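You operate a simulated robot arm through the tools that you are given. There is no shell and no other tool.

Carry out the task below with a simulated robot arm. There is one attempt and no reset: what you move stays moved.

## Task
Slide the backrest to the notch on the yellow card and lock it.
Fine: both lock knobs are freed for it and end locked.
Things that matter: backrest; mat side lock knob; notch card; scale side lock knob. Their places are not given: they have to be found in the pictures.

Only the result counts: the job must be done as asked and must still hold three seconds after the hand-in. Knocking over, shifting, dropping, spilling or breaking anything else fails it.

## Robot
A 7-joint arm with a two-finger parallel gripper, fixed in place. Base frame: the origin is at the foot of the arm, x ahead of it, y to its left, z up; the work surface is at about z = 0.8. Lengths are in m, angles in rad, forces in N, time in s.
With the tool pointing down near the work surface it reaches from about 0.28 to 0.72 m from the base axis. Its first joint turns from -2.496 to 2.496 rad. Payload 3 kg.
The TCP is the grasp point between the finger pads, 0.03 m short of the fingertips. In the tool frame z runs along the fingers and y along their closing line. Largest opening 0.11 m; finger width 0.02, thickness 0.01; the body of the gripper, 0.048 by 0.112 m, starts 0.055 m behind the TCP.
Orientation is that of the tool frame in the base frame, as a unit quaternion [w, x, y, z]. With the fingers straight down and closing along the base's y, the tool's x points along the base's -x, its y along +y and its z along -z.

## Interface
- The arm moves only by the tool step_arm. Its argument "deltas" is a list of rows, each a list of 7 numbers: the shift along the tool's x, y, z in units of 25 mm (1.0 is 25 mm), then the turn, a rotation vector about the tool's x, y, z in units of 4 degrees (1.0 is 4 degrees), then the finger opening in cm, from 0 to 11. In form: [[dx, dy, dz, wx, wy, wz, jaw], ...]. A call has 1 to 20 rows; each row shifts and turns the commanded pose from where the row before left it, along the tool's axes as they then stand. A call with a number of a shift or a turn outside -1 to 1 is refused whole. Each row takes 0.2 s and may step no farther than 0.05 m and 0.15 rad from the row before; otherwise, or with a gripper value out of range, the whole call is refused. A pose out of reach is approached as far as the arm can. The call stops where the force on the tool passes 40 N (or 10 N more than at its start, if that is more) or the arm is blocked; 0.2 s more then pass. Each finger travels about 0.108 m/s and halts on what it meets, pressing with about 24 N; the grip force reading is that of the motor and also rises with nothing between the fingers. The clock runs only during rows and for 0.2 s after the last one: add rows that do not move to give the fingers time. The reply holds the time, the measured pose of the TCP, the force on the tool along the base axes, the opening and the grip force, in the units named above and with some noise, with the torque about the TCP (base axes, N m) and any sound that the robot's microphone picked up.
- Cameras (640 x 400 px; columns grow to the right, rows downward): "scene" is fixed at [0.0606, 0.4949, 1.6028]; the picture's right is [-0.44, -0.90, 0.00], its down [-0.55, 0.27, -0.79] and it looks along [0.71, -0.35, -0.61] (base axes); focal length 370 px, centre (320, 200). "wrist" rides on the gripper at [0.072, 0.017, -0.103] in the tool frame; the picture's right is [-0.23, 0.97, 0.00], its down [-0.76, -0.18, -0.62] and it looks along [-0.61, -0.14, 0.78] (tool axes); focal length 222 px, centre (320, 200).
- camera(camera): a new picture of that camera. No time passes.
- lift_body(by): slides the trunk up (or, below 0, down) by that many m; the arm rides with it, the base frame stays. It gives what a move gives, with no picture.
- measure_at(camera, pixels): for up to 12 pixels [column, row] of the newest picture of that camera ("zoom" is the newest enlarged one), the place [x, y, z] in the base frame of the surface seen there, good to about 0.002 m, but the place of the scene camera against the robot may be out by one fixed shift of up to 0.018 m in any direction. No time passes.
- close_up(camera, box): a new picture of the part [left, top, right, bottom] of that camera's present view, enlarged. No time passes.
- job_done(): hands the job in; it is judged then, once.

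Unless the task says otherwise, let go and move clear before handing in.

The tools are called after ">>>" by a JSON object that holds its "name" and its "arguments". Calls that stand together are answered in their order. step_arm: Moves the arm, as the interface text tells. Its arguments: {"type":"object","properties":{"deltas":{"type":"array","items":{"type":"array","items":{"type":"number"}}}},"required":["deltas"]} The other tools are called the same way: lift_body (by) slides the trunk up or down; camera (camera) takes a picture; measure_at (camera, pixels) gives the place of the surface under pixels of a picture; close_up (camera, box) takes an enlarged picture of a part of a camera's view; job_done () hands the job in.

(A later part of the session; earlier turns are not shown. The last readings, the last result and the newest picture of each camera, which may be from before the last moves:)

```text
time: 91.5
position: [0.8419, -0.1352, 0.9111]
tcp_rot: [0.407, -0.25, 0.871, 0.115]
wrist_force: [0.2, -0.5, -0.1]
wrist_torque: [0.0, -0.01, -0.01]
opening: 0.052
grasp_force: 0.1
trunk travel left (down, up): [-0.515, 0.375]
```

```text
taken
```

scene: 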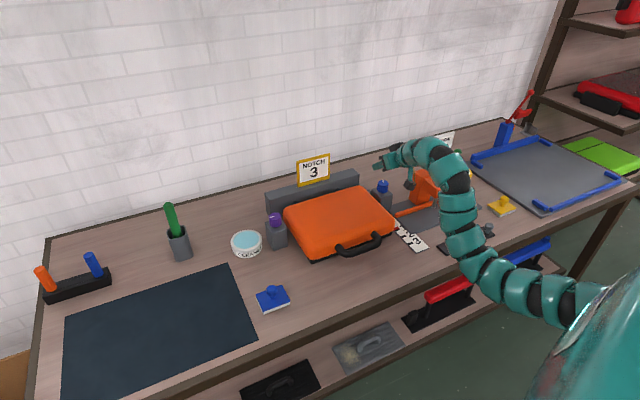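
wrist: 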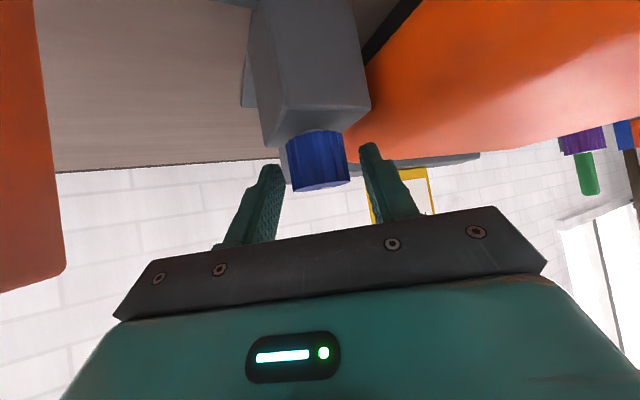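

Re-centring by a couple of millimetres and rotating back 60°.

>>> {"name": "step_arm", "arguments": {"deltas": [[0.163, 0.02, 0.055, 0, 0, 0, 5.2], [0, 0.032, 0, 0.766, 0, 0.643, 5.2], [0, 0.032, 0, 0.766, 0, 0.643, 5.2], [0, 0.032, 0, 0.766, 0, 0.643, 5.2], [0, 0.032, 0, 0.766, 0, 0.643, 5.2], [0, 0.032, 0, 0.766, 0, 0.643, 5.2], [0, 0.032, 0, 0.766, 0, 0.643, 5.2], [0, 0.032, 0, 0.766, 0, 0.643, 5.2], [0, 0.032, 0, 0.766, 0, 0.643, 5.2], [0, 0.032, 0, 0.766, 0, 0.643, 5.2], [0, 0.032, 0, 0.766, 0, 0.643, 5.2], [0, 0.032, 0, 0.766, 0, 0.643, 5.2], [0, 0.032, 0, 0.766, 0, 0.643, 5.2], [0, 0.032, 0, 0.766, 0, 0.643, 5.2], [0, 0.032, 0, 0.766, 0, 0.643, 5.2], [0, 0.032, 0, 0.766, 0, 0.643, 5.2], [0, 0, 0, 0, 0, 0, 5.2]]}}

```text
time: 95.1
position: [0.84, -0.1237, 0.9057]
tcp_rot: [0.41, 0.22, 0.879, -0.104]
wrist_force: [1.0, 0.0, 0.3]
wrist_torque: [-0.01, 0.01, 0.01]
opening: 0.0521
grasp_force: 0.0
trunk travel left (down, up): [-0.515, 0.375]
```

Well centred at heading -28°. Grip and turn 20°.

>>> {"name": "step_arm", "arguments": {"deltas": [[0, 0, 0, 0, 0, 0, 3.6], [0, 0, 0, 0, 0, 0, 2.5], [0, 0, 0, 0, 0, 0, 1.5], [0, 0, 0, 0, 0, 0, 1.5], [0, -0.032, 0, -0.766, 0, -0.643, 1.5], [0, -0.032, 0, -0.766, 0, -0.643, 1.5], [0, -0.032, 0, -0.766, 0, -0.643, 1.5], [0, -0.032, 0, -0.766, 0, -0.643, 1.5], [0, -0.032, 0, -0.766, 0, -0.643, 1.5], [0, 0, 0, 0, 0, 0, 1.5]]}}

```text
time: 97.3
position: [0.8391, -0.1284, 0.9065]
tcp_rot: [0.422, 0.063, 0.904, -0.031]
wrist_force: [6.4, -5.8, 4.6]
wrist_torque: [0.64, 0.19, -0.05]
opening: 0.0346
grasp_force: 45.0
trunk travel left (down, up): [-0.515, 0.375]
```

Smooth, low torque. Another 20°.

>>> {"name": "step_arm", "arguments": {"deltas": [[0, -0.032, 0, -0.766, 0, -0.643, 1.5], [0, -0.032, 0, -0.766, 0, -0.643, 1.5], [-0.01, -0.032, 0.01, -0.766, 0, -0.643, 1.5], [-0.01, -0.032, 0.01, -0.766, 0, -0.643, 1.5], [-0.01, -0.032, 0.01, -0.766, 0, -0.643, 1.5], [0, 0, 0, 0, 0, 0, 1.5]]}}

>>> {"name": "close_up", "arguments": {"camera": "scene", "box": [340, 150, 440, 220]}}

```text
time: 98.7
position: [0.8386, -0.1316, 0.9082]
tcp_rot: [0.421, -0.094, 0.901, 0.043]
wrist_force: [8.1, -2.1, 10.9]
wrist_torque: [0.79, 0.14, -0.05]
opening: 0.0346
grasp_force: 44.2
trunk travel left (down, up): [-0.515, 0.375]
```

```text
5.71 times, centred on (390, 185) of scene
```

zoom: 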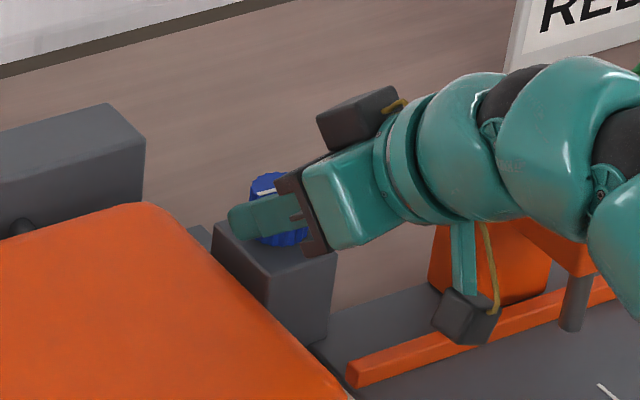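

About 108° turned in total. Turning 12° more and watching for the stop.

>>> {"name": "step_arm", "arguments": {"deltas": [[0, -0.032, 0, -0.766, 0, -0.643, 1.5], [0, -0.032, 0, -0.766, 0, -0.643, 1.5], [0, -0.032, 0, -0.766, 0, -0.643, 1.5], [0, 0, 0, 0, 0, 0, 1.5]]}}

>>> {"name": "close_up", "arguments": {"camera": "scene", "box": [360, 165, 420, 215]}}

```text
time: 99.7
position: [0.8382, -0.1347, 0.9073]
tcp_rot: [0.414, -0.187, 0.886, 0.087]
wrist_force: [-1.9, -1.3, 5.1]
wrist_torque: [0.95, 0.35, -0.67]
opening: 0.0352
grasp_force: 44.1
trunk travel left (down, up): [-0.515, 0.375]
```

```text
8.00 times, centred on (390, 190) of scene
```

zoom: 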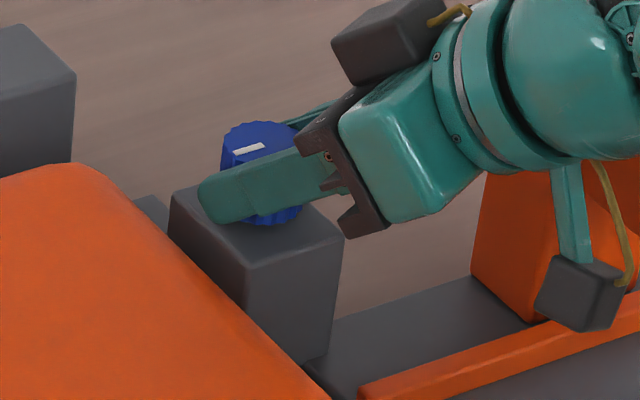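

Torque -0.67: same as the purple's stop. One more 4° to confirm, then release and rise.

>>> {"name": "step_arm", "arguments": {"deltas": [[0, -0.032, 0, -0.766, 0, -0.643, 1.5], [0, 0, 0, 0, 0, 0, 1.5]]}}

>>> {"name": "close_up", "arguments": {"camera": "scene", "box": [360, 165, 420, 215]}}

>>> {"name": "measure_at", "arguments": {"camera": "zoom", "pixels": [[262, 147], [237, 153]]}}

>>> {"name": "step_arm", "arguments": {"deltas": [[0, 0, 0, 0, 0, 0, 4], [0, 0, 0, 0, 0, 0, 5.2], [-0.69, 0, -0.578, 0, 0, 0, 5.2], [-0.69, 0, -0.578, 0, 0, 0, 5.2], [-0.69, 0, -0.578, 0, 0, 0, 5.2], [-0.69, 0, -0.578, 0, 0, 0, 5.2], [0, 0, 0, 0, 0, 0, 5.2]]}}

>>> {"name": "close_up", "arguments": {"camera": "scene", "box": [240, 140, 440, 265]}}

```text
time: 100.3
position: [0.8403, -0.1345, 0.9063]
tcp_rot: [0.41, -0.219, 0.879, 0.102]
wrist_force: [0.9, -2.1, 3.4]
wrist_torque: [1.31, 0.14, -0.71]
opening: 0.0353
grasp_force: 45.6
trunk travel left (down, up): [-0.515, 0.375]
```

```text
8.00 times, centred on (390, 190) of scene
```

zoom: 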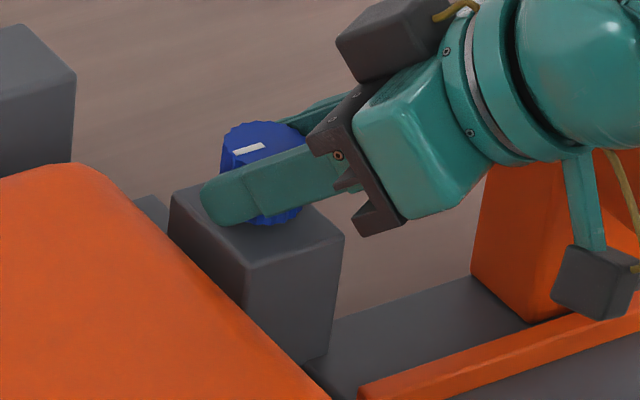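

```text
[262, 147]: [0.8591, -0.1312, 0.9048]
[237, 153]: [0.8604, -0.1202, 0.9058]
```

```text
time: 101.9
position: [0.8411, -0.1346, 0.9981]
tcp_rot: [0.41, -0.219, 0.88, 0.101]
wrist_force: [-0.2, -0.4, 0.0]
wrist_torque: [-0.01, -0.01, 0.02]
opening: 0.052
grasp_force: 0.0
trunk travel left (down, up): [-0.515, 0.375]
```

```text
3.20 times, centred on (340, 202) of scene
```

zoom: 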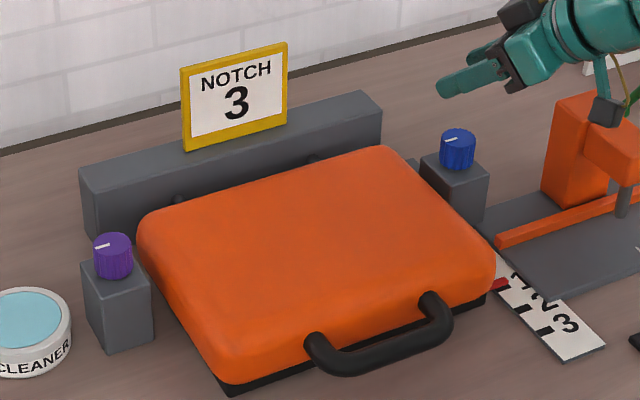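

Both ticks now point left (+90°), so both knobs are at their freed stops. I'll zoom on the red pointer and notch scale to measure the travel needed.

>>> {"name": "close_up", "arguments": {"camera": "scene", "box": [380, 210, 436, 260]}}

>>> {"name": "close_up", "arguments": {"camera": "scene", "box": [325, 215, 405, 270]}}

```text
8.00 times, centred on (408, 235) of scene
```

zoom: 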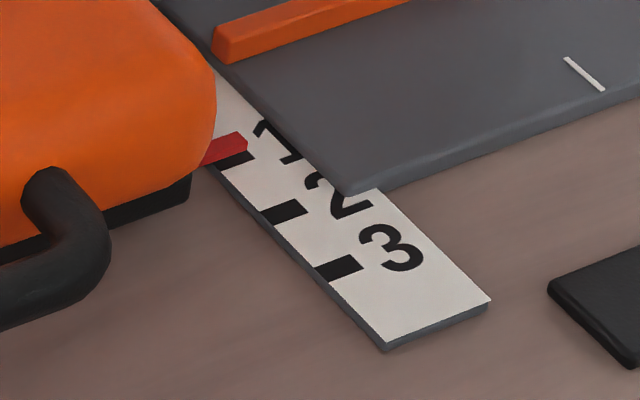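

```text
7.27 times, centred on (365, 242) of scene
```

zoom: 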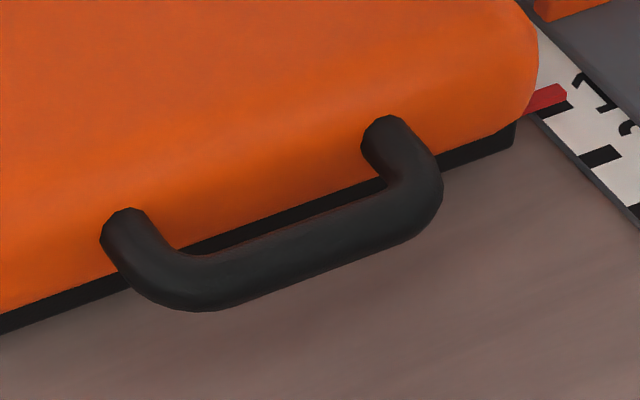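

Measuring the handle in this zoom, then re-zooming the scale for the marks.

>>> {"name": "measure_at", "arguments": {"camera": "zoom", "pixels": [[200, 285], [290, 262], [380, 225], [125, 230], [385, 140], [290, 245], [300, 285], [300, 180], [290, 220], [240, 232], [430, 170], [150, 280]]}}

>>> {"name": "close_up", "arguments": {"camera": "scene", "box": [380, 210, 436, 260]}}

>>> {"name": "measure_at", "arguments": {"camera": "zoom", "pixels": [[225, 150], [238, 138], [240, 160], [285, 213], [300, 207], [345, 267], [330, 275], [272, 219], [345, 277], [345, 258], [285, 204], [285, 222]]}}

```text
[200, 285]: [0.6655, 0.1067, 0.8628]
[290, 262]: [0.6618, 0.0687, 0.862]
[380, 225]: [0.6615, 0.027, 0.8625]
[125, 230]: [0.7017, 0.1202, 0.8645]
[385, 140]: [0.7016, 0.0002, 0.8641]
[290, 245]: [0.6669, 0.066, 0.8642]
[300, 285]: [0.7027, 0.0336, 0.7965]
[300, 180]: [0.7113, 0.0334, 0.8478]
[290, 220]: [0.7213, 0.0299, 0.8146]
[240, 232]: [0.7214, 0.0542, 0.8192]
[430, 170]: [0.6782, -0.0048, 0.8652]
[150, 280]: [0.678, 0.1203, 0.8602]
```

```text
8.00 times, centred on (408, 235) of scene
```

zoom: 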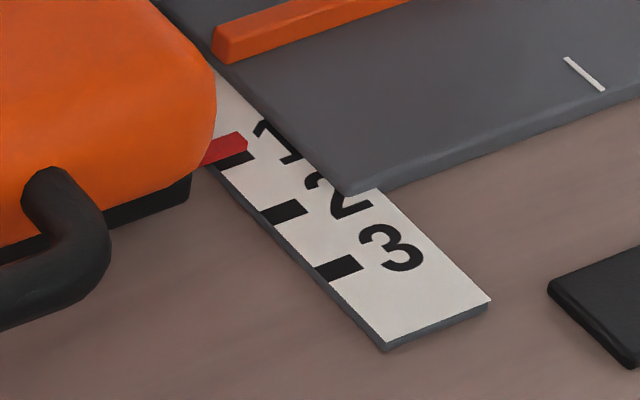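

```text
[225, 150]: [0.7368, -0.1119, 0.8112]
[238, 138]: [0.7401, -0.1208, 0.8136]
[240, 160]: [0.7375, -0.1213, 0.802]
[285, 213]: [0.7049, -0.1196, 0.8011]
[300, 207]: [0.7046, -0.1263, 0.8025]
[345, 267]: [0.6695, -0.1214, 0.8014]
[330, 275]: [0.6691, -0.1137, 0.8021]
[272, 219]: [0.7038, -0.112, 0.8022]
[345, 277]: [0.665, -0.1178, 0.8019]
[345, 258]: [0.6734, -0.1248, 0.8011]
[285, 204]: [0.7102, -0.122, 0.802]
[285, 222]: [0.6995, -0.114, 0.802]
```

Notch 2 is at x≈0.705 and notch 3 at x≈0.6695 (scene frame), the pointer is at x≈0.739, so the case must slide about 0.070 m toward the robot. I'll raise the trunk by 0.2 first, then untilt the hand.

>>> {"name": "lift_body", "arguments": {"by": 0.2}}

>>> {"name": "step_arm", "arguments": {"deltas": [[0.67, 0, 0, 0, 1, 0, 5.2], [0.67, 0, 0, 0, 1, 0, 5.2], [0.67, 0, 0, 0, 1, 0, 5.2], [0.67, 0, 0, 0, 1, 0, 5.2], [0.67, 0, 0, 0, 1, 0, 5.2], [0.67, 0, 0, 0, 1, 0, 5.2], [0, 0, 0, 0, 0, 0, 5.2]]}}

```text
time: 104.1
position: [0.8404, -0.1358, 1.1975]
tcp_rot: [0.411, -0.218, 0.879, 0.101]
wrist_force: [-0.5, -0.1, -0.2]
wrist_torque: [0.0, 0.03, -0.02]
opening: 0.0522
grasp_force: 0.1
trunk travel left (down, up): [-0.715, 0.175]
```

```text
time: 105.7
position: [0.7731, -0.1711, 1.1311]
tcp_rot: [0.217, -0.235, 0.946, 0.053]
wrist_force: [0.4, 0.2, 0.5]
wrist_torque: [0.02, 0.04, -0.02]
opening: 0.052
grasp_force: 0.1
trunk travel left (down, up): [-0.715, 0.175]
```

Tilt is down to 26°. Finishing the untilt, and then yawing toward closing along x (wz negative).

>>> {"name": "step_arm", "arguments": {"deltas": [[0.67, 0, 0, 0, 1, 0, 5.2], [0.67, 0, 0, 0, 1, 0, 5.2], [0.67, 0, 0, 0, 1, 0, 5.2], [0.67, 0, 0, 0, 1, 0, 5.2], [0.67, 0, 0, 0, 1, 0, 5.2], [0.67, 0, 0, 0, 1, 0, 5.2], [0.3, 0, 0, 0, 0.45, 0, 5.2], [0, 0, 0, 0, 0, 0, 5.2]]}}

```text
time: 107.5
position: [0.7383, -0.1932, 1.1076]
tcp_rot: [0.035, -0.24, 0.97, 0.007]
wrist_force: [0.7, 0.3, 0.2]
wrist_torque: [0.02, 0.06, 0.02]
opening: 0.0521
grasp_force: 0.0
out of reach, approached as far as the arm can: row 2, 3, 4, 5
trunk travel left (down, up): [-0.715, 0.175]
```

Nearly tool-down now. Moving laterally to above the handle.

>>> {"name": "step_arm", "arguments": {"deltas": [[0.1, 0.98, 0.1, 0, 0, 0, 5.2], [-0.15, 0.98, 0.1, 0, 0, 0, 5.2], [-0.15, 0.98, 0.1, 0, 0, 0, 5.2], [-0.15, 0.98, 0.1, 0, 0, 0, 5.2], [-0.15, 0.98, 0.1, 0, 0, 0, 5.2], [-0.15, 0.98, 0.1, 0, 0, 0, 5.2], [-0.15, 0.98, 0.1, 0, 0, 0, 5.2], [-0.15, 0.98, 0.1, 0, 0, 0, 5.2], [-0.15, 0.98, 0.1, 0, 0, 0, 5.2], [-0.15, 0.98, 0.1, 0, 0, 0, 5.2], [-0.15, 0.98, 0.1, 0, 0, 0, 5.2], [0, 0, 0, 0, 1, 0, 5.2], [0, 0, 0, 0, 0, 0, 5.2]]}}

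```text
time: 110.3
position: [0.7192, -0.1571, 1.105]
tcp_rot: [0.002, -0.241, 0.971, -0.001]
wrist_force: [-0.7, 0.3, -0.2]
wrist_torque: [0.01, -0.02, 0.03]
opening: 0.052
grasp_force: 0.1
out of reach, approached as far as the arm can: row 2, 3, 4, 5, 6, 7, 8, 9, 10, 11
trunk travel left (down, up): [-0.715, 0.175]
```

Moving inward is limited at this relative height; going lower relative to the shoulder should free it. I'll raise the trunk by 0.1 and step the hand down.

>>> {"name": "lift_body", "arguments": {"by": 0.1}}

>>> {"name": "step_arm", "arguments": {"deltas": [[0, 0, 1, 0, 0, 0, 5.2], [0, 0, 1, 0, 0, 0, 5.2], [0, 0, 1, 0, 0, 0, 5.2], [0, 0, 1, 0, 0, 0, 5.2], [0, 0, 1, 0, 0, 0, 5.2], [0, 0, 1, 0, 0, 0, 5.2], [0, 0, 0, 0, 0, 0, 5.2]]}}

```text
time: 111.6
position: [0.7194, -0.1574, 1.2055]
tcp_rot: [0.001, -0.241, 0.97, -0.001]
wrist_force: [0.4, -0.3, 0.4]
wrist_torque: [-0.01, 0.02, 0.01]
opening: 0.0519
grasp_force: 0.0
trunk travel left (down, up): [-0.815, 0.075]
```

```text
time: 113.2
position: [0.7214, -0.1593, 1.0574]
tcp_rot: [0.002, -0.241, 0.97, -0.001]
wrist_force: [-0.6, 0.3, 0.0]
wrist_torque: [0.02, -0.03, 0.03]
opening: 0.0517
grasp_force: 0.1
trunk travel left (down, up): [-0.815, 0.075]
```

That worked with no flags. Now moving to above the handle.

>>> {"name": "step_arm", "arguments": {"deltas": [[-0.192, 0.926, 0.1, 0, 0, 0, 5.2], [-0.192, 0.926, 0.1, 0, 0, 0, 5.2], [-0.192, 0.926, 0.1, 0, 0, 0, 5.2], [-0.192, 0.926, 0.1, 0, 0, 0, 5.2], [-0.192, 0.926, 0.1, 0, 0, 0, 5.2], [-0.192, 0.926, 0.1, 0, 0, 0, 5.2], [-0.192, 0.926, 0.1, 0, 0, 0, 5.2], [-0.192, 0.926, 0.1, 0, 0, 0, 5.2], [-0.192, 0.926, 0.1, 0, 0, 0, 5.2], [-0.192, 0.926, 0.1, 0, 0, 0, 5.2], [0, 0, 0, 0, 0, 0, 5.2]]}}

```text
time: 115.6
position: [0.6548, 0.0681, 1.0299]
tcp_rot: [0.002, -0.241, 0.97, 0.0]
wrist_force: [0.3, -0.2, 0.8]
wrist_torque: [0.02, 0.01, -0.02]
opening: 0.0521
grasp_force: 0.0
trunk travel left (down, up): [-0.815, 0.075]
```

Above the handle at (0.655, 0.068, 1.03). Yawing 62° so the fingers close along x across the handle bar.

>>> {"name": "step_arm", "arguments": {"deltas": [[0, 0, 0, 0, 0, -1, 5.2], [0, 0, 0, 0, 0, -1, 5.2], [0, 0, 0, 0, 0, -1, 5.2], [0, 0, 0, 0, 0, -1, 5.2], [0, 0, 0, 0, 0, -1, 5.2], [0, 0, 0, 0, 0, -1, 5.2], [0, 0, 0, 0, 0, -1, 5.2], [0, 0, 0, 0, 0, -1, 5.2], [0, 0, 0, 0, 0, -1, 5], [0, 0, 0, 0, 0, -1, 5], [0, 0, 0, 0, 0, -1, 5], [0, 0, 0, 0, 0, -1, 5], [0, 0, 0, 0, 0, -1, 5], [0, 0, 0, 0, 0, -1, 5], [0, 0, 0, 0, 0, -1, 5], [0, 0, 0, 0, 0, -0.5, 5], [0, 0, 0, 0, 0, 0, 5]]}}

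>>> {"name": "camera", "arguments": {"camera": "wrist"}}

>>> {"name": "camera", "arguments": {"camera": "scene"}}

```text
time: 119.2
position: [0.6555, 0.0699, 1.03]
tcp_rot: [0.001, -0.706, 0.708, -0.002]
wrist_force: [-0.6, -0.3, -0.6]
wrist_torque: [-0.02, -0.02, -0.01]
opening: 0.0502
grasp_force: 0.1
trunk travel left (down, up): [-0.815, 0.075]
```

```text
taken
```

wrist: 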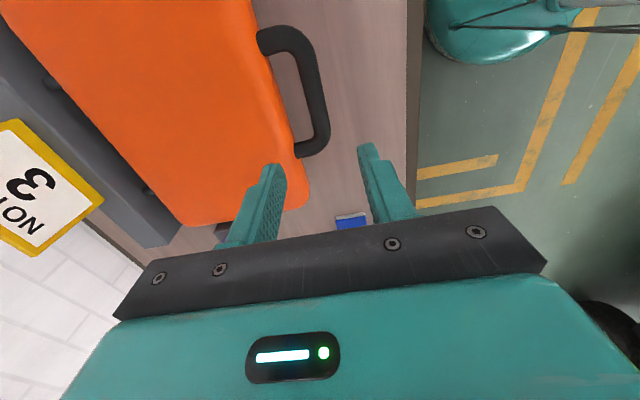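

```text
taken
```

scene: 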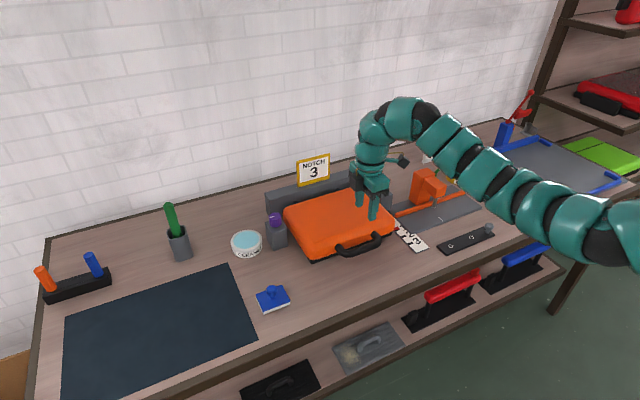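

Now tool-down with fingers closing along x; the handle is visible at (305,60)-(320,145). Measuring its bar with the wrist camera.

>>> {"name": "measure_at", "arguments": {"camera": "wrist", "pixels": [[315, 90], [308, 90], [322, 90], [305, 60], [312, 60], [318, 110], [324, 125], [312, 125], [318, 140], [295, 110], [285, 120], [270, 40]]}}

>>> {"name": "close_up", "arguments": {"camera": "wrist", "box": [240, 10, 360, 180]}}

```text
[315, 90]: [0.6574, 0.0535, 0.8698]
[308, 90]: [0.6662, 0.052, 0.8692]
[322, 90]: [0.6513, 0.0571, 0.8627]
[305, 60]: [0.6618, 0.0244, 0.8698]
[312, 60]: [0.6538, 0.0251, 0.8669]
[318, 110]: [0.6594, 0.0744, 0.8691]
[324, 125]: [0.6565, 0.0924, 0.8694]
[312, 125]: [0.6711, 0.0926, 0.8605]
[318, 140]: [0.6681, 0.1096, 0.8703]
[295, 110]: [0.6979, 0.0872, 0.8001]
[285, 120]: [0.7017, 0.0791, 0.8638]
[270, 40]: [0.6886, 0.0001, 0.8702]
```

```text
2.35 times, centred on (300, 95) of wrist
```

zoom: 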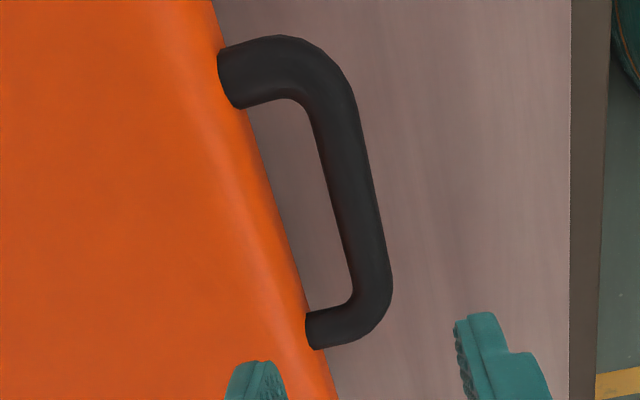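

Bar centre ≈ (0.661, 0.062), top z≈0.870, with ~3 cm gap to the case front. I'll align, narrow the fingers to 4.2 cm, and descend.

>>> {"name": "step_arm", "arguments": {"deltas": [[0.32, -0.22, 0.3, 0, 0, 0, 4.2], [0, 0, 1, 0, 0, 0, 4.2], [0, 0, 1, 0, 0, 0, 4.2], [0, 0, 1, 0, 0, 0, 4.2], [0, 0, 1, 0, 0, 0, 4.2], [0, 0, 0, 0, 0, 0, 4.2]]}}

>>> {"name": "camera", "arguments": {"camera": "wrist"}}

>>> {"name": "close_up", "arguments": {"camera": "scene", "box": [300, 180, 440, 270]}}

```text
time: 120.6
position: [0.6604, 0.0609, 0.9206]
tcp_rot: [0.001, -0.706, 0.708, -0.001]
wrist_force: [0.2, 0.7, 0.2]
wrist_torque: [-0.01, -0.05, -0.03]
opening: 0.0422
grasp_force: 0.0
trunk travel left (down, up): [-0.815, 0.075]
```

```text
taken
```

wrist: 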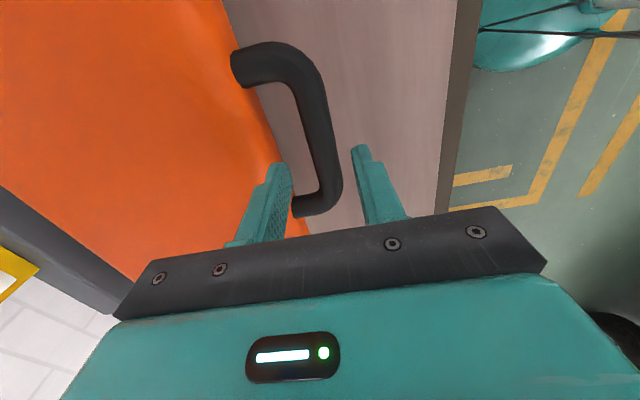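

```text
4.44 times, centred on (370, 225) of scene
```

zoom: 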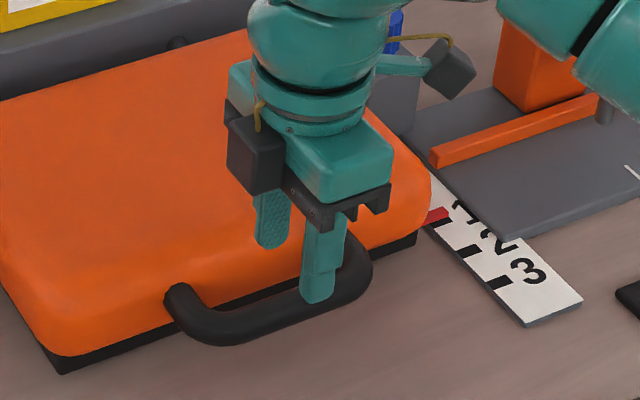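

Alignment looks right. Descending the last 58 mm around the bar.

>>> {"name": "step_arm", "arguments": {"deltas": [[0, 0, 0.8, 0, 0, 0, 4.2], [0, 0, 0.8, 0, 0, 0, 4.2], [0, 0, 0.7, 0, 0, 0, 4.2], [0, 0, 0, 0, 0, 0, 4.2]]}}

>>> {"name": "camera", "arguments": {"camera": "wrist"}}

>>> {"name": "close_up", "arguments": {"camera": "scene", "box": [300, 180, 440, 270]}}

```text
time: 121.6
position: [0.6601, 0.0617, 0.8617]
tcp_rot: [0.001, -0.707, 0.708, -0.001]
wrist_force: [-0.4, 0.2, 0.0]
wrist_torque: [-0.02, -0.02, -0.01]
opening: 0.042
grasp_force: 0.1
trunk travel left (down, up): [-0.815, 0.075]
```

```text
taken
```

wrist: 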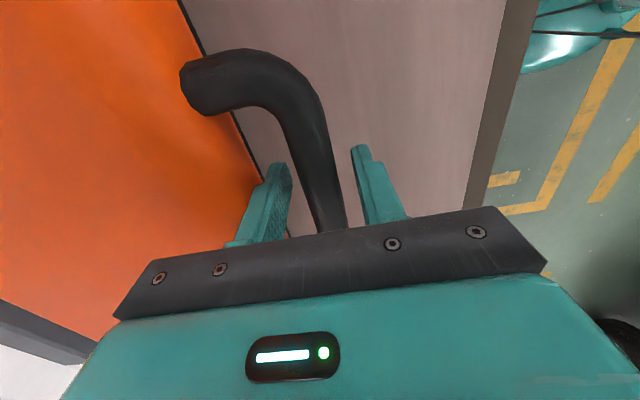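

```text
4.44 times, centred on (370, 225) of scene
```

zoom: 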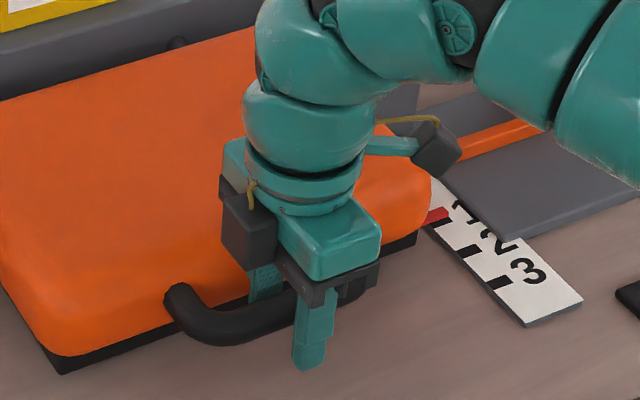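

Bar is between the fingers, no contact. Closing on it.

>>> {"name": "step_arm", "arguments": {"deltas": [[0, 0, 0, 0, 0, 0, 3], [0, 0, 0, 0, 0, 0, 2], [0, 0, 0, 0, 0, 0, 1], [0, 0, 0, 0, 0, 0, 0.5], [0, 0, 0, 0, 0, 0, 0.5]]}}

```text
time: 122.8
position: [0.6594, 0.0626, 0.8623]
tcp_rot: [0.001, -0.707, 0.707, -0.001]
wrist_force: [-1.8, 0.3, -0.3]
wrist_torque: [0.02, 0.01, 0.11]
opening: 0.0218
grasp_force: 45.2
trunk travel left (down, up): [-0.815, 0.075]
```

Gripped (0.0218). A gentle 5 mm pull toward the robot (+tool y) to test that the slide is free.

>>> {"name": "step_arm", "arguments": {"deltas": [[0, 0.1, 0, 0, 0, 0, 0.5], [0, 0.1, 0, 0, 0, 0, 0.5], [0, 0, 0, 0, 0, 0, 0.5]]}}

>>> {"name": "close_up", "arguments": {"camera": "scene", "box": [380, 210, 436, 260]}}

```text
time: 123.6
position: [0.6563, 0.0627, 0.8628]
tcp_rot: [0.001, -0.707, 0.707, 0.0]
wrist_force: [2.9, 4.7, -8.9]
wrist_torque: [0.77, -0.14, 0.1]
opening: 0.0215
grasp_force: 44.7
trunk travel left (down, up): [-0.815, 0.075]
```

```text
8.00 times, centred on (408, 235) of scene
```

zoom: 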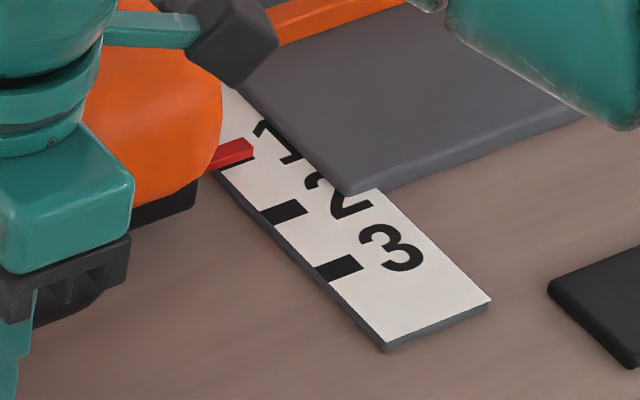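

The pointer moved with only ~3 N: the slide is free. Pulling another ~50 mm.

>>> {"name": "step_arm", "arguments": {"deltas": [[0, 0.3, 0, 0, 0, 0, 0.5], [0, 0.3, 0, 0, 0, 0, 0.5], [0, 0.3, 0, 0, 0, 0, 0.5], [0, 0.3, 0, 0, 0, 0, 0.5], [0, 0.3, 0, 0, 0, 0, 0.5], [0, 0.3, 0, 0, 0, 0, 0.5], [0, 0.2, 0, 0, 0, 0, 0.5], [0, 0, 0, 0, 0, 0, 0.5]]}}

>>> {"name": "close_up", "arguments": {"camera": "scene", "box": [380, 210, 436, 260]}}

>>> {"name": "camera", "arguments": {"camera": "scene"}}

```text
time: 125.4
position: [0.6057, 0.0612, 0.8628]
tcp_rot: [-0.001, -0.706, 0.708, 0.0]
wrist_force: [0.7, 9.1, -29.7]
wrist_torque: [0.33, -0.13, 0.21]
opening: 0.0217
grasp_force: 46.0
trunk travel left (down, up): [-0.815, 0.075]
```

```text
8.00 times, centred on (408, 235) of scene
```

zoom: 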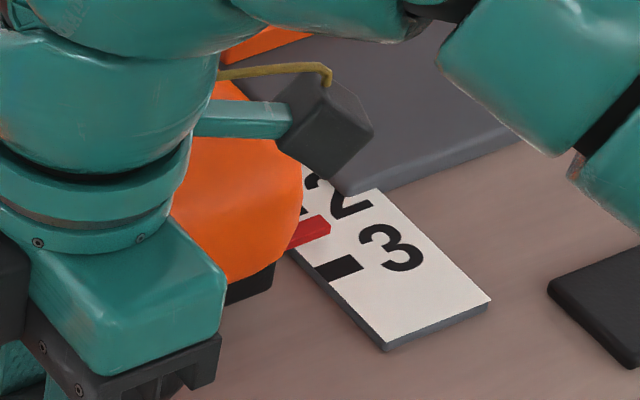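

```text
taken
```

scene: 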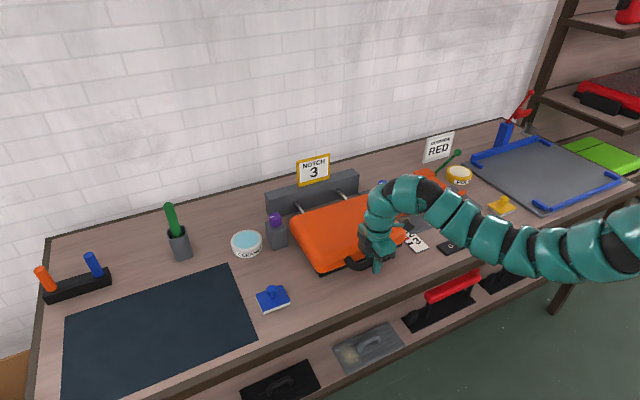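

Pointer is now past notch 2. A -30 N vertical load built up, so I'll lower the command ~2.5 mm, then measure the pointer against notch 3.

>>> {"name": "step_arm", "arguments": {"deltas": [[0, 0, 0.1, 0, 0, 0, 0.5], [0, 0, 0, 0, 0, 0, 0.5]]}}

>>> {"name": "close_up", "arguments": {"camera": "scene", "box": [395, 225, 431, 255]}}

```text
time: 126.0
position: [0.6057, 0.0621, 0.8645]
tcp_rot: [0.0, -0.707, 0.708, -0.001]
wrist_force: [-2.4, 5.3, -4.5]
wrist_torque: [-0.97, 0.17, 0.17]
opening: 0.0216
grasp_force: 45.0
trunk travel left (down, up): [-0.815, 0.075]
```

```text
13.33 times, centred on (413, 240) of scene
```

zoom: 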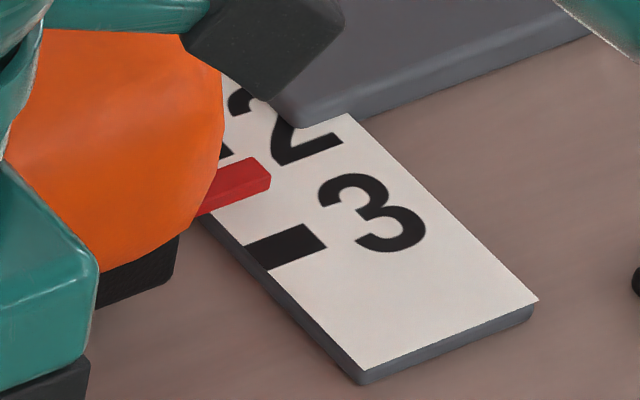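

Measuring pointer and notch-3 mark in this zoom.

>>> {"name": "measure_at", "arguments": {"camera": "zoom", "pixels": [[240, 178], [255, 170], [250, 165], [262, 178], [240, 198], [268, 184], [285, 247], [298, 226], [325, 247], [270, 266], [248, 246], [311, 237]]}}

```text
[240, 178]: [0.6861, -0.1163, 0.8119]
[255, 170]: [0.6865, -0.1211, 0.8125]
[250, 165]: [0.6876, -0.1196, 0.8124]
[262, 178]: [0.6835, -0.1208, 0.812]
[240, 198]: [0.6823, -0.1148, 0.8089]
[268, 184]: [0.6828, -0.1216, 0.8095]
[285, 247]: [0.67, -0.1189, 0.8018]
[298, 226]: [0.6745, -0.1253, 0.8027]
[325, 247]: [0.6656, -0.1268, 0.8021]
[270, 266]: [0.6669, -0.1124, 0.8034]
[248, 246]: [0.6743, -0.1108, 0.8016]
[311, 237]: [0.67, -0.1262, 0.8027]
```

Notch-3 centre is x≈0.670; pointer centre ≈0.6855, so ~15.5 mm remain. Pulling 14.5 mm and re-measuring.

>>> {"name": "step_arm", "arguments": {"deltas": [[0, 0.2, 0.01, 0, 0, 0, 0.5], [0, 0.2, 0.01, 0, 0, 0, 0.5], [0, 0.18, 0.01, 0, 0, 0, 0.5], [0, 0, 0, 0, 0, 0, 0.5], [0, 0, 0, 0, 0, 0, 0.5]]}}

>>> {"name": "close_up", "arguments": {"camera": "scene", "box": [395, 225, 431, 255]}}

```text
time: 127.2
position: [0.5904, 0.0617, 0.8631]
tcp_rot: [0.003, -0.706, 0.709, -0.002]
wrist_force: [-0.8, -4.0, 20.3]
wrist_torque: [-0.41, 0.12, 0.09]
opening: 0.0218
grasp_force: 44.9
trunk travel left (down, up): [-0.815, 0.075]
```

```text
13.33 times, centred on (413, 240) of scene
```

zoom: 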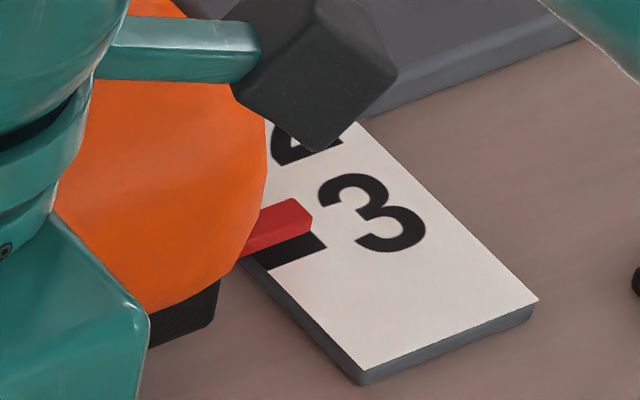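

Pointer is nearly over the notch-3 mark. Measuring.

>>> {"name": "measure_at", "arguments": {"camera": "zoom", "pixels": [[280, 218], [290, 205], [297, 200], [305, 216], [296, 210], [285, 230], [310, 224], [270, 222], [300, 246], [325, 247], [270, 266], [260, 240]]}}

```text
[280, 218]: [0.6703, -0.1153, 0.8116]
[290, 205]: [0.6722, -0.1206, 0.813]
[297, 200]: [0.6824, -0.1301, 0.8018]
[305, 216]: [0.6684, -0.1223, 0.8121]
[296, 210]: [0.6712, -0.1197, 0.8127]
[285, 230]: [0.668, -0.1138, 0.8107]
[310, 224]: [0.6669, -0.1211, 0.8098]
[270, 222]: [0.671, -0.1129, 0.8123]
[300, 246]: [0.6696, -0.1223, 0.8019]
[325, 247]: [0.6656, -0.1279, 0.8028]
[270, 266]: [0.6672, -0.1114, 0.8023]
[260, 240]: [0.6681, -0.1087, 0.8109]
```

Ray calculations put the pointer about 0.5–1 mm short of notch 3 (spacing 35 mm; moved 69 of 70 mm). Pulling 0.8 mm more and easing the vertical load.

>>> {"name": "step_arm", "arguments": {"deltas": [[0, 0.035, -0.08, 0, 0, 0, 0.5], [0, 0, 0, 0, 0, 0, 0.5], [0, 0, 0, 0, 0, 0, 0.5]]}}

>>> {"name": "close_up", "arguments": {"camera": "scene", "box": [395, 225, 431, 255]}}

```text
time: 128.0
position: [0.5909, 0.0613, 0.8634]
tcp_rot: [0.001, -0.706, 0.708, -0.001]
wrist_force: [1.4, -3.8, 3.9]
wrist_torque: [0.63, -0.02, 0.09]
opening: 0.0218
grasp_force: 44.8
trunk travel left (down, up): [-0.815, 0.075]
```

```text
13.33 times, centred on (413, 240) of scene
```

zoom: 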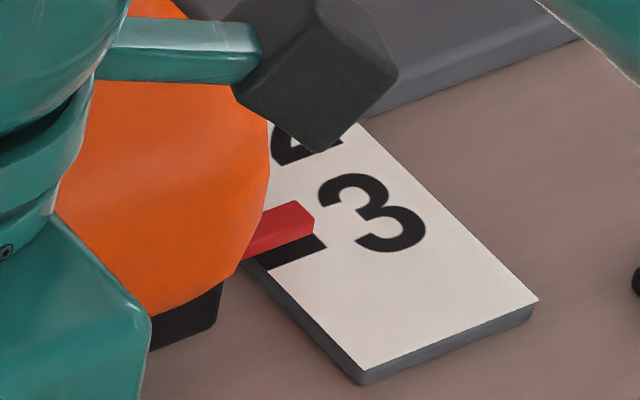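

Pointer tip is now at computed x≈0.6731 versus the mark at 0.6732–0.6735: aligned. Releasing the handle and rising, then checking it stayed.

>>> {"name": "step_arm", "arguments": {"deltas": [[0, 0, 0, 0, 0, 0, 3], [0, 0, 0, 0, 0, 0, 4.2], [0, 0, 0, 0, 0, 0, 4.2], [0, 0, -1, 0, 0, 0, 4.2], [0, 0, -1, 0, 0, 0, 4.2], [0, 0, -1, 0, 0, 0, 4.2], [0, 0, -1, 0, 0, 0, 4.2], [0, 0, -1, 0, 0, 0, 4.2], [0, 0, 0, 0, 0, 0, 4.2]]}}

>>> {"name": "close_up", "arguments": {"camera": "scene", "box": [395, 225, 431, 255]}}

>>> {"name": "camera", "arguments": {"camera": "scene"}}

```text
time: 130.0
position: [0.5886, 0.06, 0.9887]
tcp_rot: [0.001, -0.706, 0.708, 0.0]
wrist_force: [0.8, 0.9, 0.6]
wrist_torque: [0.04, 0.0, -0.01]
opening: 0.0419
grasp_force: 0.1
trunk travel left (down, up): [-0.815, 0.075]
```

```text
13.33 times, centred on (413, 240) of scene
```

zoom: 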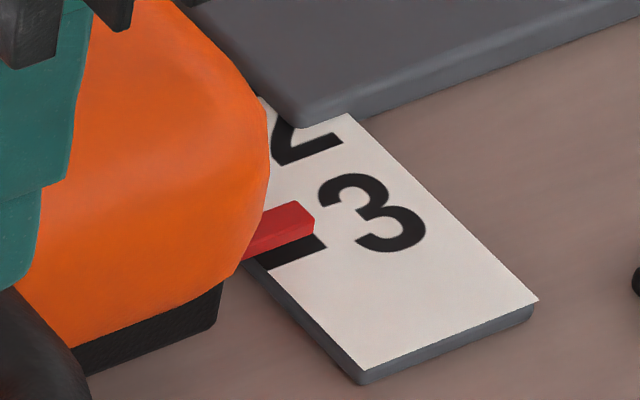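

```text
taken
```

scene: 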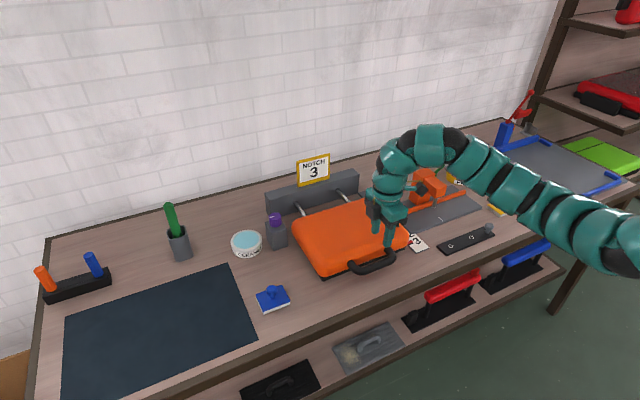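

The pointer stayed put. Now to relock: yaw the hand back to about 28°, then tilt forward 50°.

>>> {"name": "step_arm", "arguments": {"deltas": [[0, 0, -0.5, 0, 0, 1, 5.2], [0, 0, -0.5, 0, 0, 1, 5.2], [0, 0, 0, 0, 0, 1, 5.2], [0, 0, 0, 0, 0, 1, 5.2], [0, 0, 0, 0, 0, 1, 5.2], [0, 0, 0, 0, 0, 1, 5.2], [0, 0, 0, 0, 0, 1, 5.2], [0, 0, 0, 0, 0, 1, 5.2], [0, 0, 0, 0, 0, 1, 5.2], [0, 0, 0, 0, 0, 1, 5.2], [0, 0, 0, 0, 0, 1, 5.2], [0, 0, 0, 0, 0, 1, 5.2], [0, 0, 0, 0, 0, 1, 5.2], [0, 0, 0, 0, 0, 1, 5.2], [0, 0, 0, 0, 0, 1, 5.2], [0, 0, 0, 0, 0, 0.5, 5.2], [0, 0, 0, 0, 0, 0, 5.2]]}}

>>> {"name": "step_arm", "arguments": {"deltas": [[-0.67, 0, 0, 0, -1, 0, 5.2], [-0.67, 0, 0, 0, -1, 0, 5.2], [-0.67, 0, 0, 0, -1, 0, 5.2], [-0.67, 0, 0, 0, -1, 0, 5.2], [-0.67, 0, 0, 0, -1, 0, 5.2], [-0.67, 0, 0, 0, -1, 0, 5.2], [-0.67, 0, 0, 0, -1, 0, 5.2], [-0.67, 0, 0, 0, -1, 0, 5.2], [-0.67, 0, 0, 0, -1, 0, 5.2], [-0.67, 0, 0, 0, -1, 0, 5.2], [-0.67, 0, 0, 0, -1, 0, 5.2], [-0.67, 0, 0, 0, -1, 0, 5.2], [-0.33, 0, 0, 0, -0.5, 0, 5.2], [0, 0, 0, 0, 0, 0, 5.2]]}}

```text
time: 133.6
position: [0.589, 0.0622, 1.0134]
tcp_rot: [0.004, -0.241, 0.971, 0.001]
wrist_force: [-0.2, 0.0, -0.4]
wrist_torque: [-0.01, 0.05, -0.02]
opening: 0.0519
grasp_force: 0.0
trunk travel left (down, up): [-0.815, 0.075]
```

```text
time: 136.6
position: [0.7536, 0.1491, 1.0918]
tcp_rot: [0.412, -0.219, 0.879, 0.101]
wrist_force: [-0.3, -0.9, -0.6]
wrist_torque: [-0.01, -0.01, 0.02]
opening: 0.052
grasp_force: 0.0
trunk travel left (down, up): [-0.815, 0.075]
```

Tilted 50° at (0.754, 0.149, 1.092). I'll raise the hand 0.2 relative to the shoulder, then lower the trunk by 0.3.

>>> {"name": "step_arm", "arguments": {"deltas": [[-0.766, 0, -0.643, 0, 0, 0, 5.2], [-0.766, 0, -0.643, 0, 0, 0, 5.2], [-0.766, 0, -0.643, 0, 0, 0, 5.2], [-0.766, 0, -0.643, 0, 0, 0, 5.2], [-0.766, 0, -0.643, 0, 0, 0, 5.2], [-0.766, 0, -0.643, 0, 0, 0, 5.2], [-0.766, 0, -0.643, 0, 0, 0, 5.2], [-0.766, 0, -0.643, 0, 0, 0, 5.2], [0, 0, 0, 0, 0, 0, 5.2]]}}

```text
time: 138.6
position: [0.752, 0.1477, 1.292]
tcp_rot: [0.411, -0.219, 0.879, 0.102]
wrist_force: [-0.3, -0.2, -0.3]
wrist_torque: [-0.02, 0.02, 0.0]
opening: 0.052
grasp_force: 0.0
trunk travel left (down, up): [-0.815, 0.075]
```

>>> {"name": "lift_body", "arguments": {"by": -0.3}}

>>> {"name": "camera", "arguments": {"camera": "scene"}}

>>> {"name": "camera", "arguments": {"camera": "wrist"}}

```text
time: 141.6
position: [0.7521, 0.149, 0.9913]
tcp_rot: [0.411, -0.219, 0.879, 0.102]
wrist_force: [0.4, -0.3, 0.7]
wrist_torque: [0.01, -0.02, -0.01]
opening: 0.052
grasp_force: 0.1
trunk travel left (down, up): [-0.515, 0.375]
```

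```text
taken
```

scene: 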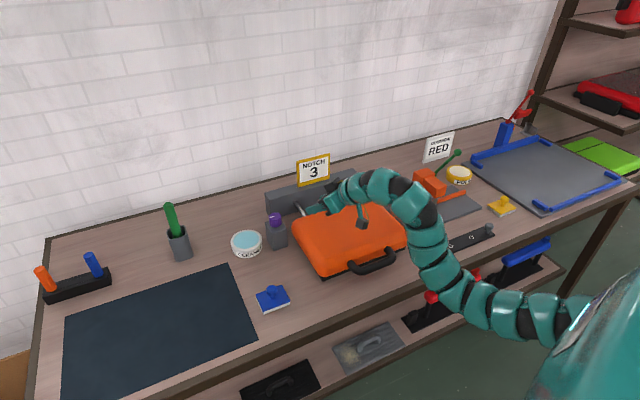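

```text
taken
```

wrist: 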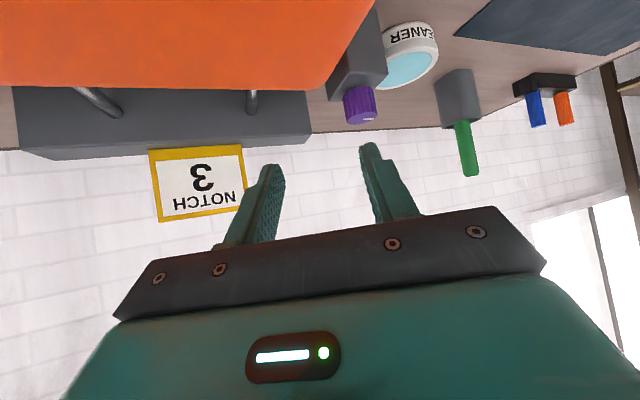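

Moving to above the purple knob and yawing to about 49° for the clockwise (locking) turn.

>>> {"name": "step_arm", "arguments": {"deltas": [[-0.636, 0.32, 0.758, 0, 0, 0, 5.2], [-0.636, 0.32, 0.758, 0, 0, 0, 5.2], [-0.636, 0.32, 0.758, 0, 0, 0, 5.2], [-0.636, 0.32, 0.758, 0, 0, 0, 5.2], [-0.636, 0.32, 0.758, 0, 0, 0, 5.2], [0, 0, 0, -0.766, 0, -0.643, 5.2], [0, 0, 0, -0.766, 0, -0.643, 5.2], [0, 0, 0, -0.766, 0, -0.643, 5.2], [0, 0, 0, -0.766, 0, -0.643, 5.2], [0, 0, 0, -0.766, 0, -0.643, 5.2], [0, 0, 0, 0, 0, 0, 5.2]]}}

>>> {"name": "camera", "arguments": {"camera": "wrist"}}

```text
time: 144.0
position: [0.8423, 0.241, 0.9914]
tcp_rot: [0.387, -0.368, 0.828, 0.171]
wrist_force: [0.1, -0.1, 0.6]
wrist_torque: [-0.02, -0.03, -0.02]
opening: 0.0521
grasp_force: 0.0
trunk travel left (down, up): [-0.515, 0.375]
```

```text
taken
```

wrist: 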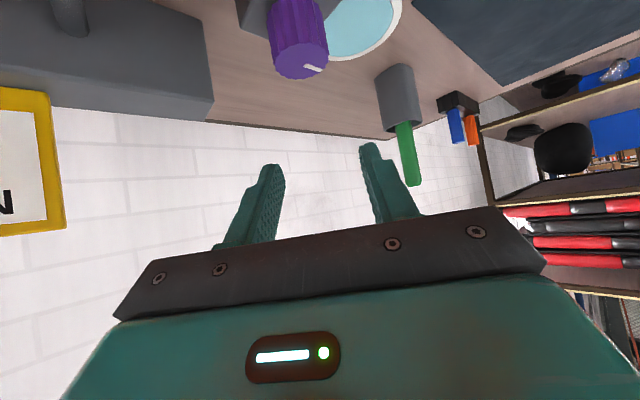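

Slight 1 mm correction, then descend and grip.

>>> {"name": "step_arm", "arguments": {"deltas": [[-0.028, 0.024, 0.034, 0, 0, 0, 5.2], [0.65, 0, 0.545, 0, 0, 0, 5.2], [0.65, 0, 0.545, 0, 0, 0, 5.2], [0.65, 0, 0.545, 0, 0, 0, 5.2], [0.65, 0, 0.545, 0, 0, 0, 5.2], [0, 0, 0, 0, 0, 0, 5.2]]}}

>>> {"name": "camera", "arguments": {"camera": "wrist"}}

```text
time: 145.4
position: [0.8439, 0.2447, 0.9055]
tcp_rot: [0.387, -0.368, 0.828, 0.171]
wrist_force: [0.3, -0.2, -1.4]
wrist_torque: [-0.03, 0.0, -0.01]
opening: 0.0519
grasp_force: 0.1
trunk travel left (down, up): [-0.515, 0.375]
```

```text
taken
```

wrist: 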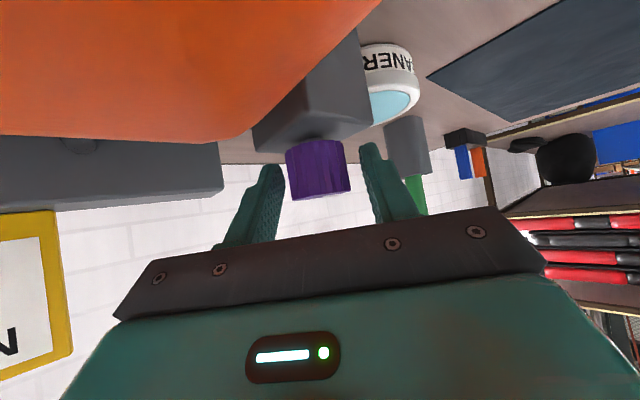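

2–3 mm correction back, grip, then turn clockwise 20°.

>>> {"name": "step_arm", "arguments": {"deltas": [[0.04, -0.03, -0.109, 0, 0, 0, 5.2], [0, 0, 0, 0, 0, 0, 3.6], [0, 0, 0, 0, 0, 0, 2.5], [0, 0, 0, 0, 0, 0, 1.5], [0, 0, 0, 0, 0, 0, 1.5], [0, 0.032, 0, 0.766, 0, 0.643, 1.5], [0, 0.032, 0, 0.766, 0, 0.643, 1.5], [0, 0.032, 0, 0.766, 0, 0.643, 1.5], [0, 0.032, 0, 0.766, 0, 0.643, 1.5], [0, 0.032, 0, 0.766, 0, 0.643, 1.5], [0, 0, 0, 0, 0, 0, 1.5]]}}

>>> {"name": "close_up", "arguments": {"camera": "scene", "box": [250, 190, 330, 240]}}

```text
time: 147.8
position: [0.8401, 0.2446, 0.907]
tcp_rot: [0.413, -0.218, 0.879, 0.101]
wrist_force: [17.6, 13.8, 2.3]
wrist_torque: [0.54, -0.02, 0.06]
opening: 0.0348
grasp_force: 44.9
trunk travel left (down, up): [-0.515, 0.375]
```

```text
8.00 times, centred on (290, 215) of scene
```

zoom: 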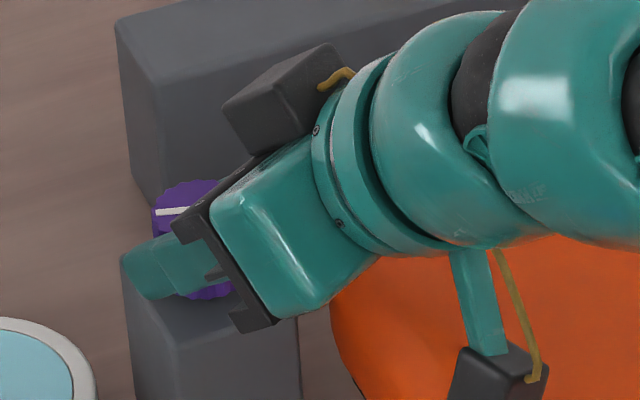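

Turning cw works (tick rotated ~20°). Continuing 20° with a slight forward bias.

>>> {"name": "step_arm", "arguments": {"deltas": [[-0.03, 0.04, 0.03, 0.766, 0, 0.643, 1.5], [-0.02, 0.04, 0.02, 0.766, 0, 0.643, 1.5], [0, 0.032, 0, 0.766, 0, 0.643, 1.5], [0, 0.032, 0, 0.766, 0, 0.643, 1.5], [0, 0.032, 0, 0.766, 0, 0.643, 1.5], [0, 0, 0, 0, 0, 0, 1.5]]}}

```text
time: 149.2
position: [0.8384, 0.2475, 0.9069]
tcp_rot: [0.423, -0.062, 0.904, 0.028]
wrist_force: [5.7, 5.5, -1.6]
wrist_torque: [-0.19, 0.15, 0.07]
opening: 0.0345
grasp_force: 44.7
trunk travel left (down, up): [-0.515, 0.375]
```

40° done. Release, swing back counter-clockwise 40° with fingers open.

>>> {"name": "step_arm", "arguments": {"deltas": [[0, 0, 0, 0, 0, 0, 4], [0, 0, 0, 0, 0, 0, 5.2], [0, -0.032, 0, -0.766, 0, -0.643, 5.2], [0, -0.032, 0, -0.766, 0, -0.643, 5.2], [0, -0.032, 0, -0.766, 0, -0.643, 5.2], [0, -0.032, 0, -0.766, 0, -0.643, 5.2], [0, -0.032, 0, -0.766, 0, -0.643, 5.2], [0, -0.032, 0, -0.766, 0, -0.643, 5.2], [0, -0.032, 0, -0.766, 0, -0.643, 5.2], [0, -0.032, 0, -0.766, 0, -0.643, 5.2], [0, -0.032, 0, -0.766, 0, -0.643, 5.2], [0, -0.032, 0, -0.766, 0, -0.643, 5.2], [0, 0, 0, 0, 0, 0, 5.2]]}}

>>> {"name": "close_up", "arguments": {"camera": "scene", "box": [250, 190, 330, 240]}}

```text
time: 152.0
position: [0.8445, 0.2396, 0.9072]
tcp_rot: [0.387, -0.369, 0.827, 0.171]
wrist_force: [-0.9, 0.6, -0.4]
wrist_torque: [-0.01, -0.01, 0.0]
opening: 0.0522
grasp_force: 0.0
trunk travel left (down, up): [-0.515, 0.375]
```

```text
8.00 times, centred on (290, 215) of scene
```

zoom: 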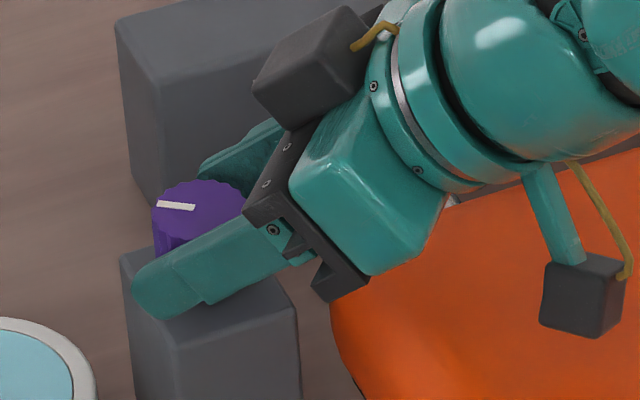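

Tick ≈ +55°. Correct 3 mm sideways, re-grip, and turn 40° clockwise more.

>>> {"name": "step_arm", "arguments": {"deltas": [[-0.016, 0.126, 0.02, 0, 0, 0, 5.2], [0, 0, 0, 0, 0, 0, 3.6], [0, 0, 0, 0, 0, 0, 2.5], [0, 0, 0, 0, 0, 0, 1.5], [0, 0, 0, 0, 0, 0, 1.5], [0, 0.032, 0, 0.766, 0, 0.643, 1.5], [0, 0.032, 0, 0.766, 0, 0.643, 1.5], [0, 0.032, 0, 0.766, 0, 0.643, 1.5], [0, 0.032, 0, 0.766, 0, 0.643, 1.5], [0, 0.032, 0, 0.766, 0, 0.643, 1.5], [0, 0, 0, 0, 0, 0, 1.5]]}}

```text
time: 154.4
position: [0.84, 0.2448, 0.908]
tcp_rot: [0.411, -0.218, 0.879, 0.102]
wrist_force: [7.7, -7.4, 2.6]
wrist_torque: [-0.34, 1.03, -0.13]
opening: 0.0354
grasp_force: 45.3
trunk travel left (down, up): [-0.515, 0.375]
```

>>> {"name": "step_arm", "arguments": {"deltas": [[0, 0.032, 0, 0.766, 0, 0.643, 1.5], [0, 0.032, 0, 0.766, 0, 0.643, 1.5], [0, 0.032, 0, 0.766, 0, 0.643, 1.5], [0, 0.032, 0, 0.766, 0, 0.643, 1.5], [0, 0.032, 0, 0.766, 0, 0.643, 1.5], [0, 0, 0, 0, 0, 0, 1.5], [0, 0, 0, 0, 0, 0, 4], [0, 0, 0, 0, 0, 0, 5.2], [0, 0, 0, 0, 0, 0, 5.2]]}}

>>> {"name": "camera", "arguments": {"camera": "wrist"}}

```text
time: 156.4
position: [0.8367, 0.2505, 0.9098]
tcp_rot: [0.424, -0.063, 0.903, 0.03]
wrist_force: [0.5, -0.1, -0.4]
wrist_torque: [0.06, -0.01, -0.02]
opening: 0.0519
grasp_force: 0.0
trunk travel left (down, up): [-0.515, 0.375]
```

```text
taken
```

wrist: 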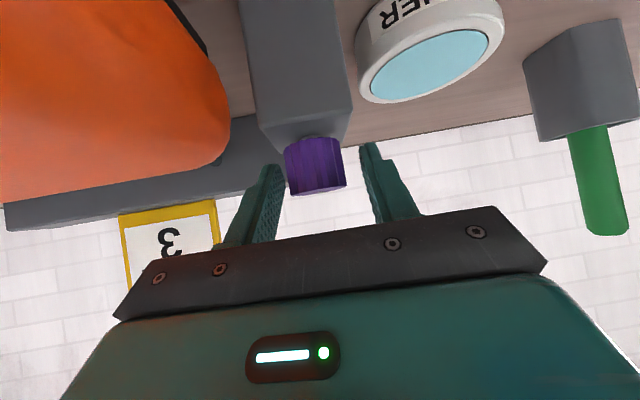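

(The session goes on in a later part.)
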